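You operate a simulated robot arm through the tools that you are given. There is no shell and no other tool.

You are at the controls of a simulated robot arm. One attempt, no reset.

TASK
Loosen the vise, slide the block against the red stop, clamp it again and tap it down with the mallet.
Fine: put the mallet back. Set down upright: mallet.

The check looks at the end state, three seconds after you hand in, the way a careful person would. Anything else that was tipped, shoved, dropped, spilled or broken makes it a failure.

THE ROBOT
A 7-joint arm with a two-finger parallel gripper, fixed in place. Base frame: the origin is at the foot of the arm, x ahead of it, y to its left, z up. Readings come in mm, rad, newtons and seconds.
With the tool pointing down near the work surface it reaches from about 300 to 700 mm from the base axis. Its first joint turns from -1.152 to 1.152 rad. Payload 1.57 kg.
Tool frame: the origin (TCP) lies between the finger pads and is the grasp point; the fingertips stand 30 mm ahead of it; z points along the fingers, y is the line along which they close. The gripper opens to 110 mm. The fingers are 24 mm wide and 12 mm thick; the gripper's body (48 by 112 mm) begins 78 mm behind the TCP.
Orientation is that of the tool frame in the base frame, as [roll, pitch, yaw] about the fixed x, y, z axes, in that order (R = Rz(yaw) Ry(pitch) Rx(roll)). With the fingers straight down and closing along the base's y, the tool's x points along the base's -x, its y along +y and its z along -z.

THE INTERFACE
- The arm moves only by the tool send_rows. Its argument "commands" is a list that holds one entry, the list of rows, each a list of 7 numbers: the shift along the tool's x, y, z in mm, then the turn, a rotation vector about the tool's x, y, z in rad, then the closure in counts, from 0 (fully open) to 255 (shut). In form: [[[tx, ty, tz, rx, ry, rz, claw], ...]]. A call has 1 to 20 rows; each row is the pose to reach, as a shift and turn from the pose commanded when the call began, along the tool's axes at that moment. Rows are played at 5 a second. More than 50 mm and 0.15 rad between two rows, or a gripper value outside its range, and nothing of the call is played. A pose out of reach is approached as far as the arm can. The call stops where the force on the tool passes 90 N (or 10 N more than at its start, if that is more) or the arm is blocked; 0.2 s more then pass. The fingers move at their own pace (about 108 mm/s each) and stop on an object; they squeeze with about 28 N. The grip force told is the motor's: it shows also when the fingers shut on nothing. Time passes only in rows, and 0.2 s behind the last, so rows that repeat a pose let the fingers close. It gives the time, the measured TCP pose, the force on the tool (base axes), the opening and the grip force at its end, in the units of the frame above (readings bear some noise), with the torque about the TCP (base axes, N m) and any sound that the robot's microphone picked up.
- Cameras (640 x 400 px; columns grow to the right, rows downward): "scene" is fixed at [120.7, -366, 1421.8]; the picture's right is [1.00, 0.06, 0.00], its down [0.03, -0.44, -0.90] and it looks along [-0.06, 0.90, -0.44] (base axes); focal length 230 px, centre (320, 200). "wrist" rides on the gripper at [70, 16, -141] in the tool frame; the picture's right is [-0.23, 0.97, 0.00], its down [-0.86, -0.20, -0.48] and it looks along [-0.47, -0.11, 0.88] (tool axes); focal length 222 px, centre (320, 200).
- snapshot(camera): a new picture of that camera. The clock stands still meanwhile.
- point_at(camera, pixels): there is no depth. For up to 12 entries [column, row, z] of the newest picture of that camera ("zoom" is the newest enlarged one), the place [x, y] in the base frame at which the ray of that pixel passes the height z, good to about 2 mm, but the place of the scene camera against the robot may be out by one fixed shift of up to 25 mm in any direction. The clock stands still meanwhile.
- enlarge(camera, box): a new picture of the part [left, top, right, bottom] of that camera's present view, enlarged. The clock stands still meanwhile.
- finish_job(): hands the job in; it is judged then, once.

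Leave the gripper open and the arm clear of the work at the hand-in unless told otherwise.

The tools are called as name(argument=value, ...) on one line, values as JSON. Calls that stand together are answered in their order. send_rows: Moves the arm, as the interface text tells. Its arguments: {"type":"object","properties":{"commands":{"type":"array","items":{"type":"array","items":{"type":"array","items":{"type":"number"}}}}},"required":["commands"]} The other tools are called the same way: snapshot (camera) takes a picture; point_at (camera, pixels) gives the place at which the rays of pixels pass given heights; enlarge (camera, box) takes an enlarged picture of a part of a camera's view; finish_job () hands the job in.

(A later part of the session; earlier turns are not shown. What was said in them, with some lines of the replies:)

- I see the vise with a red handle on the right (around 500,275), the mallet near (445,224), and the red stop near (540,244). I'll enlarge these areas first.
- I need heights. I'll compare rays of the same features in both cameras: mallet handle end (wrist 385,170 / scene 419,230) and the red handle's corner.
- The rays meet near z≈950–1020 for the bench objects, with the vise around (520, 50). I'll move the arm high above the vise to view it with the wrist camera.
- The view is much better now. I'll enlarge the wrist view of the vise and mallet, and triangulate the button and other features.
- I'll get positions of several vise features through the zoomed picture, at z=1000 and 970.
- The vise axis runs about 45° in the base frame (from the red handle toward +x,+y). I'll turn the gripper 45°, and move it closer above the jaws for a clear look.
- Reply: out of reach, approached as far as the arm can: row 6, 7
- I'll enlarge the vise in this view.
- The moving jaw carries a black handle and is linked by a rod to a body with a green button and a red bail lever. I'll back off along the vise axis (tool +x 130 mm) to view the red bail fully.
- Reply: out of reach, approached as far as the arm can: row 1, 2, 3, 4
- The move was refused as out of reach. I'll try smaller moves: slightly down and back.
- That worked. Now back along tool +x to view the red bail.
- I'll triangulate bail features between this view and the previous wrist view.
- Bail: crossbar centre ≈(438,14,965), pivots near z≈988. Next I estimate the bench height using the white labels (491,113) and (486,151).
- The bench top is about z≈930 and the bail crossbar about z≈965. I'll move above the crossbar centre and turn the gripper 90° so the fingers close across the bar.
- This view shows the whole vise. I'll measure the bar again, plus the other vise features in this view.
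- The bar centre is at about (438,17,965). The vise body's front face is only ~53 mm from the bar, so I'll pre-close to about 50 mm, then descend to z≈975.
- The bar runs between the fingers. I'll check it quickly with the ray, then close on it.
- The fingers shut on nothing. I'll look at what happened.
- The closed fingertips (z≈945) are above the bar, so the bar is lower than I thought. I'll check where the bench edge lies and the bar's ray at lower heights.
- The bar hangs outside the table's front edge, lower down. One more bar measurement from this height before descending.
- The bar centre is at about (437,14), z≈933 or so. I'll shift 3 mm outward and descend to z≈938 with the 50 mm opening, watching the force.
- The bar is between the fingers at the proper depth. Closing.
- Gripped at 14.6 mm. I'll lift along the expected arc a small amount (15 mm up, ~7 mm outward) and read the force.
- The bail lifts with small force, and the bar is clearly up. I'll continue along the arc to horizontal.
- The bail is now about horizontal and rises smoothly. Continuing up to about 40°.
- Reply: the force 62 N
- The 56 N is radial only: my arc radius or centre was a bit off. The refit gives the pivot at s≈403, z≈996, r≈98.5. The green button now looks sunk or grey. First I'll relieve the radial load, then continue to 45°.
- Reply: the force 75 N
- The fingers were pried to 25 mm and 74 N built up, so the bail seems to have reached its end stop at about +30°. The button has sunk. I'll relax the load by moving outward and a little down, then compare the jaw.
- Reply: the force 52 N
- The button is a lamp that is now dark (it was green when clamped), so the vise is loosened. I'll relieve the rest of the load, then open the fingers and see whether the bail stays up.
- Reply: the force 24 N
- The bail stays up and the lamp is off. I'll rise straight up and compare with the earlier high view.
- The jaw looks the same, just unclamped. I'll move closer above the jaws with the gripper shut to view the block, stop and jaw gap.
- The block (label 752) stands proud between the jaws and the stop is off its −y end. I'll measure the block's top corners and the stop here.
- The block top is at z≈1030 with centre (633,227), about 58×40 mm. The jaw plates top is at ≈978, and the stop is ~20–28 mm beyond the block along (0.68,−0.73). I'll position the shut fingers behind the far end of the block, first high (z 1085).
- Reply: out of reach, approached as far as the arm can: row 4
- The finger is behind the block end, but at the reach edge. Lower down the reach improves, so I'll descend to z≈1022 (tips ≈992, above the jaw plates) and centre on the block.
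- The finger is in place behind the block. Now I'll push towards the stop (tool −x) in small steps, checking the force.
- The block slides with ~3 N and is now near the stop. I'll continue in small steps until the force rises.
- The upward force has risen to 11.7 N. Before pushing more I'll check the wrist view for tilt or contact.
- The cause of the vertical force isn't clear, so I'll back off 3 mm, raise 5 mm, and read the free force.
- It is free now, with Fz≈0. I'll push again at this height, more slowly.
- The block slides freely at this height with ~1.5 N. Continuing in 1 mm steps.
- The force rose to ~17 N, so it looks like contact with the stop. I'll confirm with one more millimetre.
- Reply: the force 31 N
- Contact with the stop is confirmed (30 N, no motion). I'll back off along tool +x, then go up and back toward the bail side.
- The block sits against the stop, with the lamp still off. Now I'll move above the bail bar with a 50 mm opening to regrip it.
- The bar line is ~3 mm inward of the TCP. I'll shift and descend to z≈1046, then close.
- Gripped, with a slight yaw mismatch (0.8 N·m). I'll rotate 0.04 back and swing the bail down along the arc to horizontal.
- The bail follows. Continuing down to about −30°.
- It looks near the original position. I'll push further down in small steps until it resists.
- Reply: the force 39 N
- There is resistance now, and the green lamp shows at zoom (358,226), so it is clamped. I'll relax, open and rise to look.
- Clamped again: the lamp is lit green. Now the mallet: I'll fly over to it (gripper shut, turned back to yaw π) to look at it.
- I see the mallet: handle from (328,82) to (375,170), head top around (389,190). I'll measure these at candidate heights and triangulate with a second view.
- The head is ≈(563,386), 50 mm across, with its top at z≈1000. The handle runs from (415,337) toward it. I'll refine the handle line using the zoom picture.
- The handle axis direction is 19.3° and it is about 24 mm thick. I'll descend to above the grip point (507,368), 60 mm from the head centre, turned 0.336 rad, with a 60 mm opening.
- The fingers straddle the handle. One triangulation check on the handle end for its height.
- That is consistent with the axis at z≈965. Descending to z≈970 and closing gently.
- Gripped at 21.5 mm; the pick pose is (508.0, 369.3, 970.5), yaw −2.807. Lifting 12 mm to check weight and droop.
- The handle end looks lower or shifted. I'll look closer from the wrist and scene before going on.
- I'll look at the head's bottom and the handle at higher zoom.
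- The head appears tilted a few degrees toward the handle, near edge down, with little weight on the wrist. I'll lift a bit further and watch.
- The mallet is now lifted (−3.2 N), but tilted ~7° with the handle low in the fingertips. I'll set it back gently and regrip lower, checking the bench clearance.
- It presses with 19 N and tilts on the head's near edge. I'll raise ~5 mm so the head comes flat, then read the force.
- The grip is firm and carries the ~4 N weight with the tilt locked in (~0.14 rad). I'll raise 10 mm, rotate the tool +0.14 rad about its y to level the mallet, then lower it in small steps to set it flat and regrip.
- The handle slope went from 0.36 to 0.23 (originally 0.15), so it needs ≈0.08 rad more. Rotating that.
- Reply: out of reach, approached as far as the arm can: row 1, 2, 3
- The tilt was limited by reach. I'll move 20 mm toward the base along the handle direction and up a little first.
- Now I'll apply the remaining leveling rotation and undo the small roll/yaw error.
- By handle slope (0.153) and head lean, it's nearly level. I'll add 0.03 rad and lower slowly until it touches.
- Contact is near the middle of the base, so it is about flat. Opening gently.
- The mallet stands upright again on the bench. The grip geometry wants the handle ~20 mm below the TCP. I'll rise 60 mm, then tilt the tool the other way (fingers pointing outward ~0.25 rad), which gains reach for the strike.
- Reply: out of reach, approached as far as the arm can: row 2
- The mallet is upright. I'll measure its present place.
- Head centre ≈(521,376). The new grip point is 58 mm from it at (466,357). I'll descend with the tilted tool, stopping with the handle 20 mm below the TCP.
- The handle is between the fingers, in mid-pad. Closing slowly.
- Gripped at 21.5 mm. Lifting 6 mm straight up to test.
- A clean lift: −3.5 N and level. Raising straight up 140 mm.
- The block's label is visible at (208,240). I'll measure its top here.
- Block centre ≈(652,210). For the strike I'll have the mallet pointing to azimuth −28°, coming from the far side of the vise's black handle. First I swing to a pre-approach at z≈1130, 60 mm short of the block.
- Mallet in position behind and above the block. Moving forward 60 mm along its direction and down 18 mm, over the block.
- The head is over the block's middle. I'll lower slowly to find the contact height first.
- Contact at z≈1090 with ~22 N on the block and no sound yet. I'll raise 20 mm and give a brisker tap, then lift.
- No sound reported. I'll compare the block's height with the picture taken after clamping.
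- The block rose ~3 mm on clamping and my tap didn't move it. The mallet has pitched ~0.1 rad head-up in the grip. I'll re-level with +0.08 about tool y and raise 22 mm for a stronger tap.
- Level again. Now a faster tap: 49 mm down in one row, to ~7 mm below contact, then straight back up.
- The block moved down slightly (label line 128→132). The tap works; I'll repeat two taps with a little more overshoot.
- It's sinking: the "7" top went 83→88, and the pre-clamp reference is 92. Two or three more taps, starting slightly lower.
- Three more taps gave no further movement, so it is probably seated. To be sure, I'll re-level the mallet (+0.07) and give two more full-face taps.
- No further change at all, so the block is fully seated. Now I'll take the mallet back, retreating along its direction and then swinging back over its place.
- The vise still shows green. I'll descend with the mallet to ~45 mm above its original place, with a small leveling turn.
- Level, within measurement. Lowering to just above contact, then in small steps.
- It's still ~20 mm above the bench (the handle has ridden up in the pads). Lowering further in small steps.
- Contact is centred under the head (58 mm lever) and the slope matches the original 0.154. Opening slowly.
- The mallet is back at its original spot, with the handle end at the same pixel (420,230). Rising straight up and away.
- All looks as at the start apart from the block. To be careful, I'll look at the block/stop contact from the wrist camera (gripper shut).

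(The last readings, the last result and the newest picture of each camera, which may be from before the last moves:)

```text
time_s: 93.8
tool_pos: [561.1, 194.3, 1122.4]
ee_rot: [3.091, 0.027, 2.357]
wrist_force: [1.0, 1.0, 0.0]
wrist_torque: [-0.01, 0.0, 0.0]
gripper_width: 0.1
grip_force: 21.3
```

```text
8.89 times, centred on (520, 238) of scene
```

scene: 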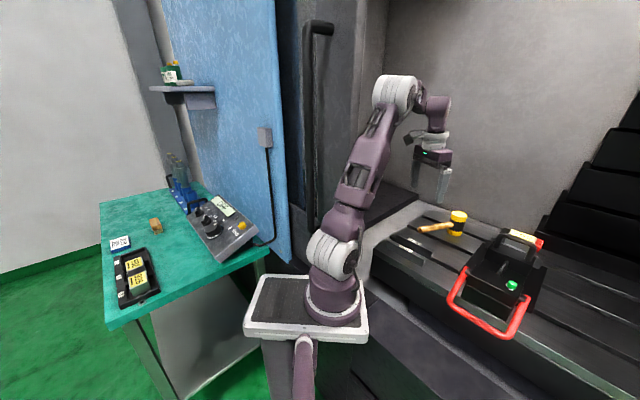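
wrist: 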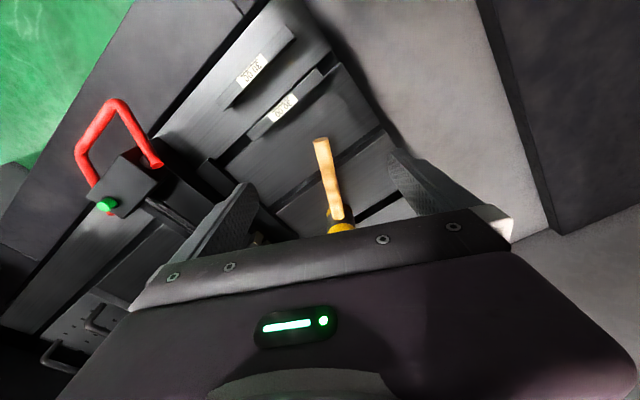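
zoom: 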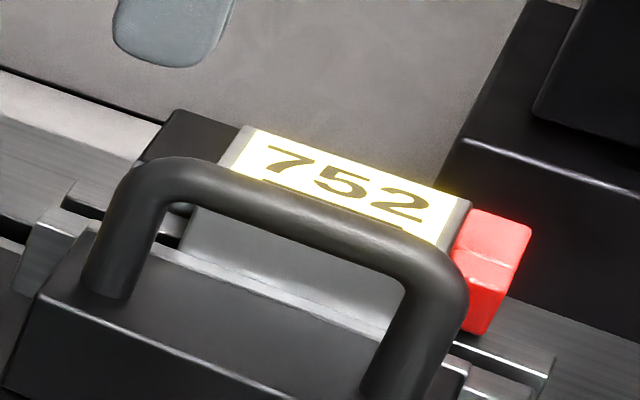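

The block is flush with the stop in the scene view, with no gap visible, and it is seated and clamped with the lamp green. I'll retreat clear of the work and open the gripper.

send_rows(commands=[[[0, -40, -15, 0, 0, 0, 200], [0, -80, -40, 0, 0, 0, 100], [10, -120, -65, 0, 0, 0, 0], [20, -155, -95, 0, 0, 0, 0], [20, -185, -120, 0, 0, 0, 0], [20, -185, -120, 0, 0, 0, 0]]])

snapshot(camera="scene")

enlarge(camera="scene", box=[430, 200, 570, 350])

snapshot(camera="wrist")

```text
time_s: 95.2
tool_pos: [409.5, 75.2, 1235.8]
ee_rot: [3.091, 0.026, 2.36]
wrist_force: [-0.1, 0.9, 0.1]
wrist_torque: [0.01, 0.02, 0.03]
gripper_width: 110.0
grip_force: 0.1
```

```text
taken
```

scene: 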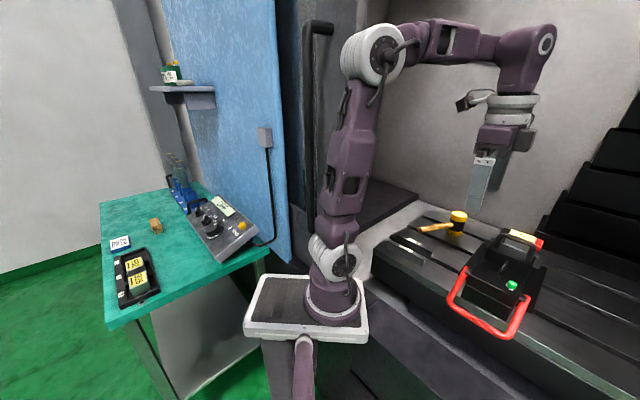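

```text
2.67 times, centred on (500, 275) of scene
```

zoom: 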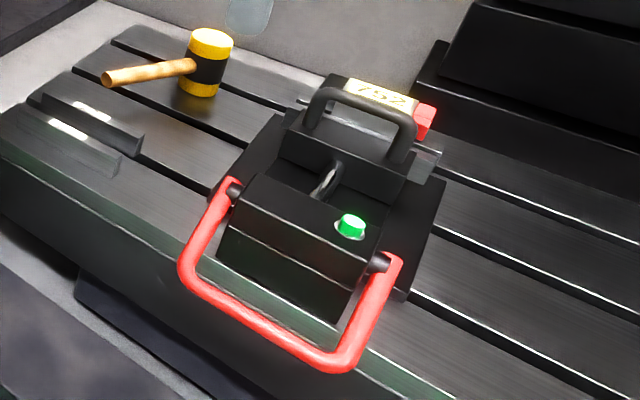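

```text
taken
```

wrist: 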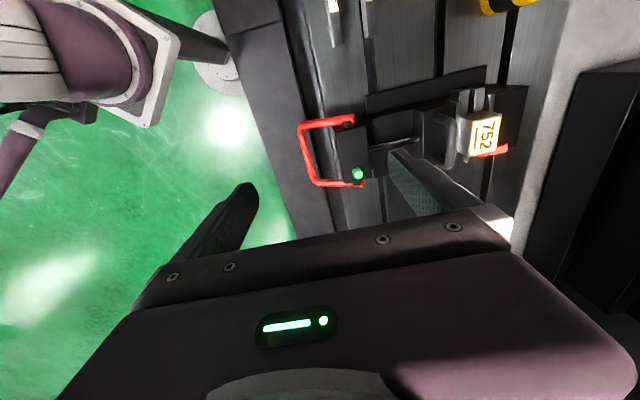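

The block is at the stop, clamped with the lamp green and tapped down. The mallet stands upright in its original place, the gripper is open and the arm is clear. Handing in.

finish_job()

```text
The job is handed in.
```

I handed the job in with the block against the red stop, clamped and tapped down. I don't have the result of the check.

- **Loosening:** lifting the red bail to about 30° above level turned the green lamp off, and the block then slid freely.
- **Stop:** I pushed the block until it met the stop, at about 30 N with no further movement. The later camera views showed no gap.
- **Clamping:** I pushed the bail back down until it resisted, and the lamp came back on. Clamping lifted the block about 3 mm.
- **Tapping:** the first two contacts were too soft to move it. The next three taps drove it down by most of that lift. Five more changed nothing, so I took it as seated. Against the picture from before clamping it may still sit up to about 0.5 mm high, which is close to what I can measure.
- **Mallet:** on my first grip it tilted in the fingers, so I set it down about 40 mm from its place and gripped it again. It is now upright at its original spot, with the handle end at the same pixel as at the start.

I saw nothing else moved or tipped. The gripper is open and the arm is clear of the work.
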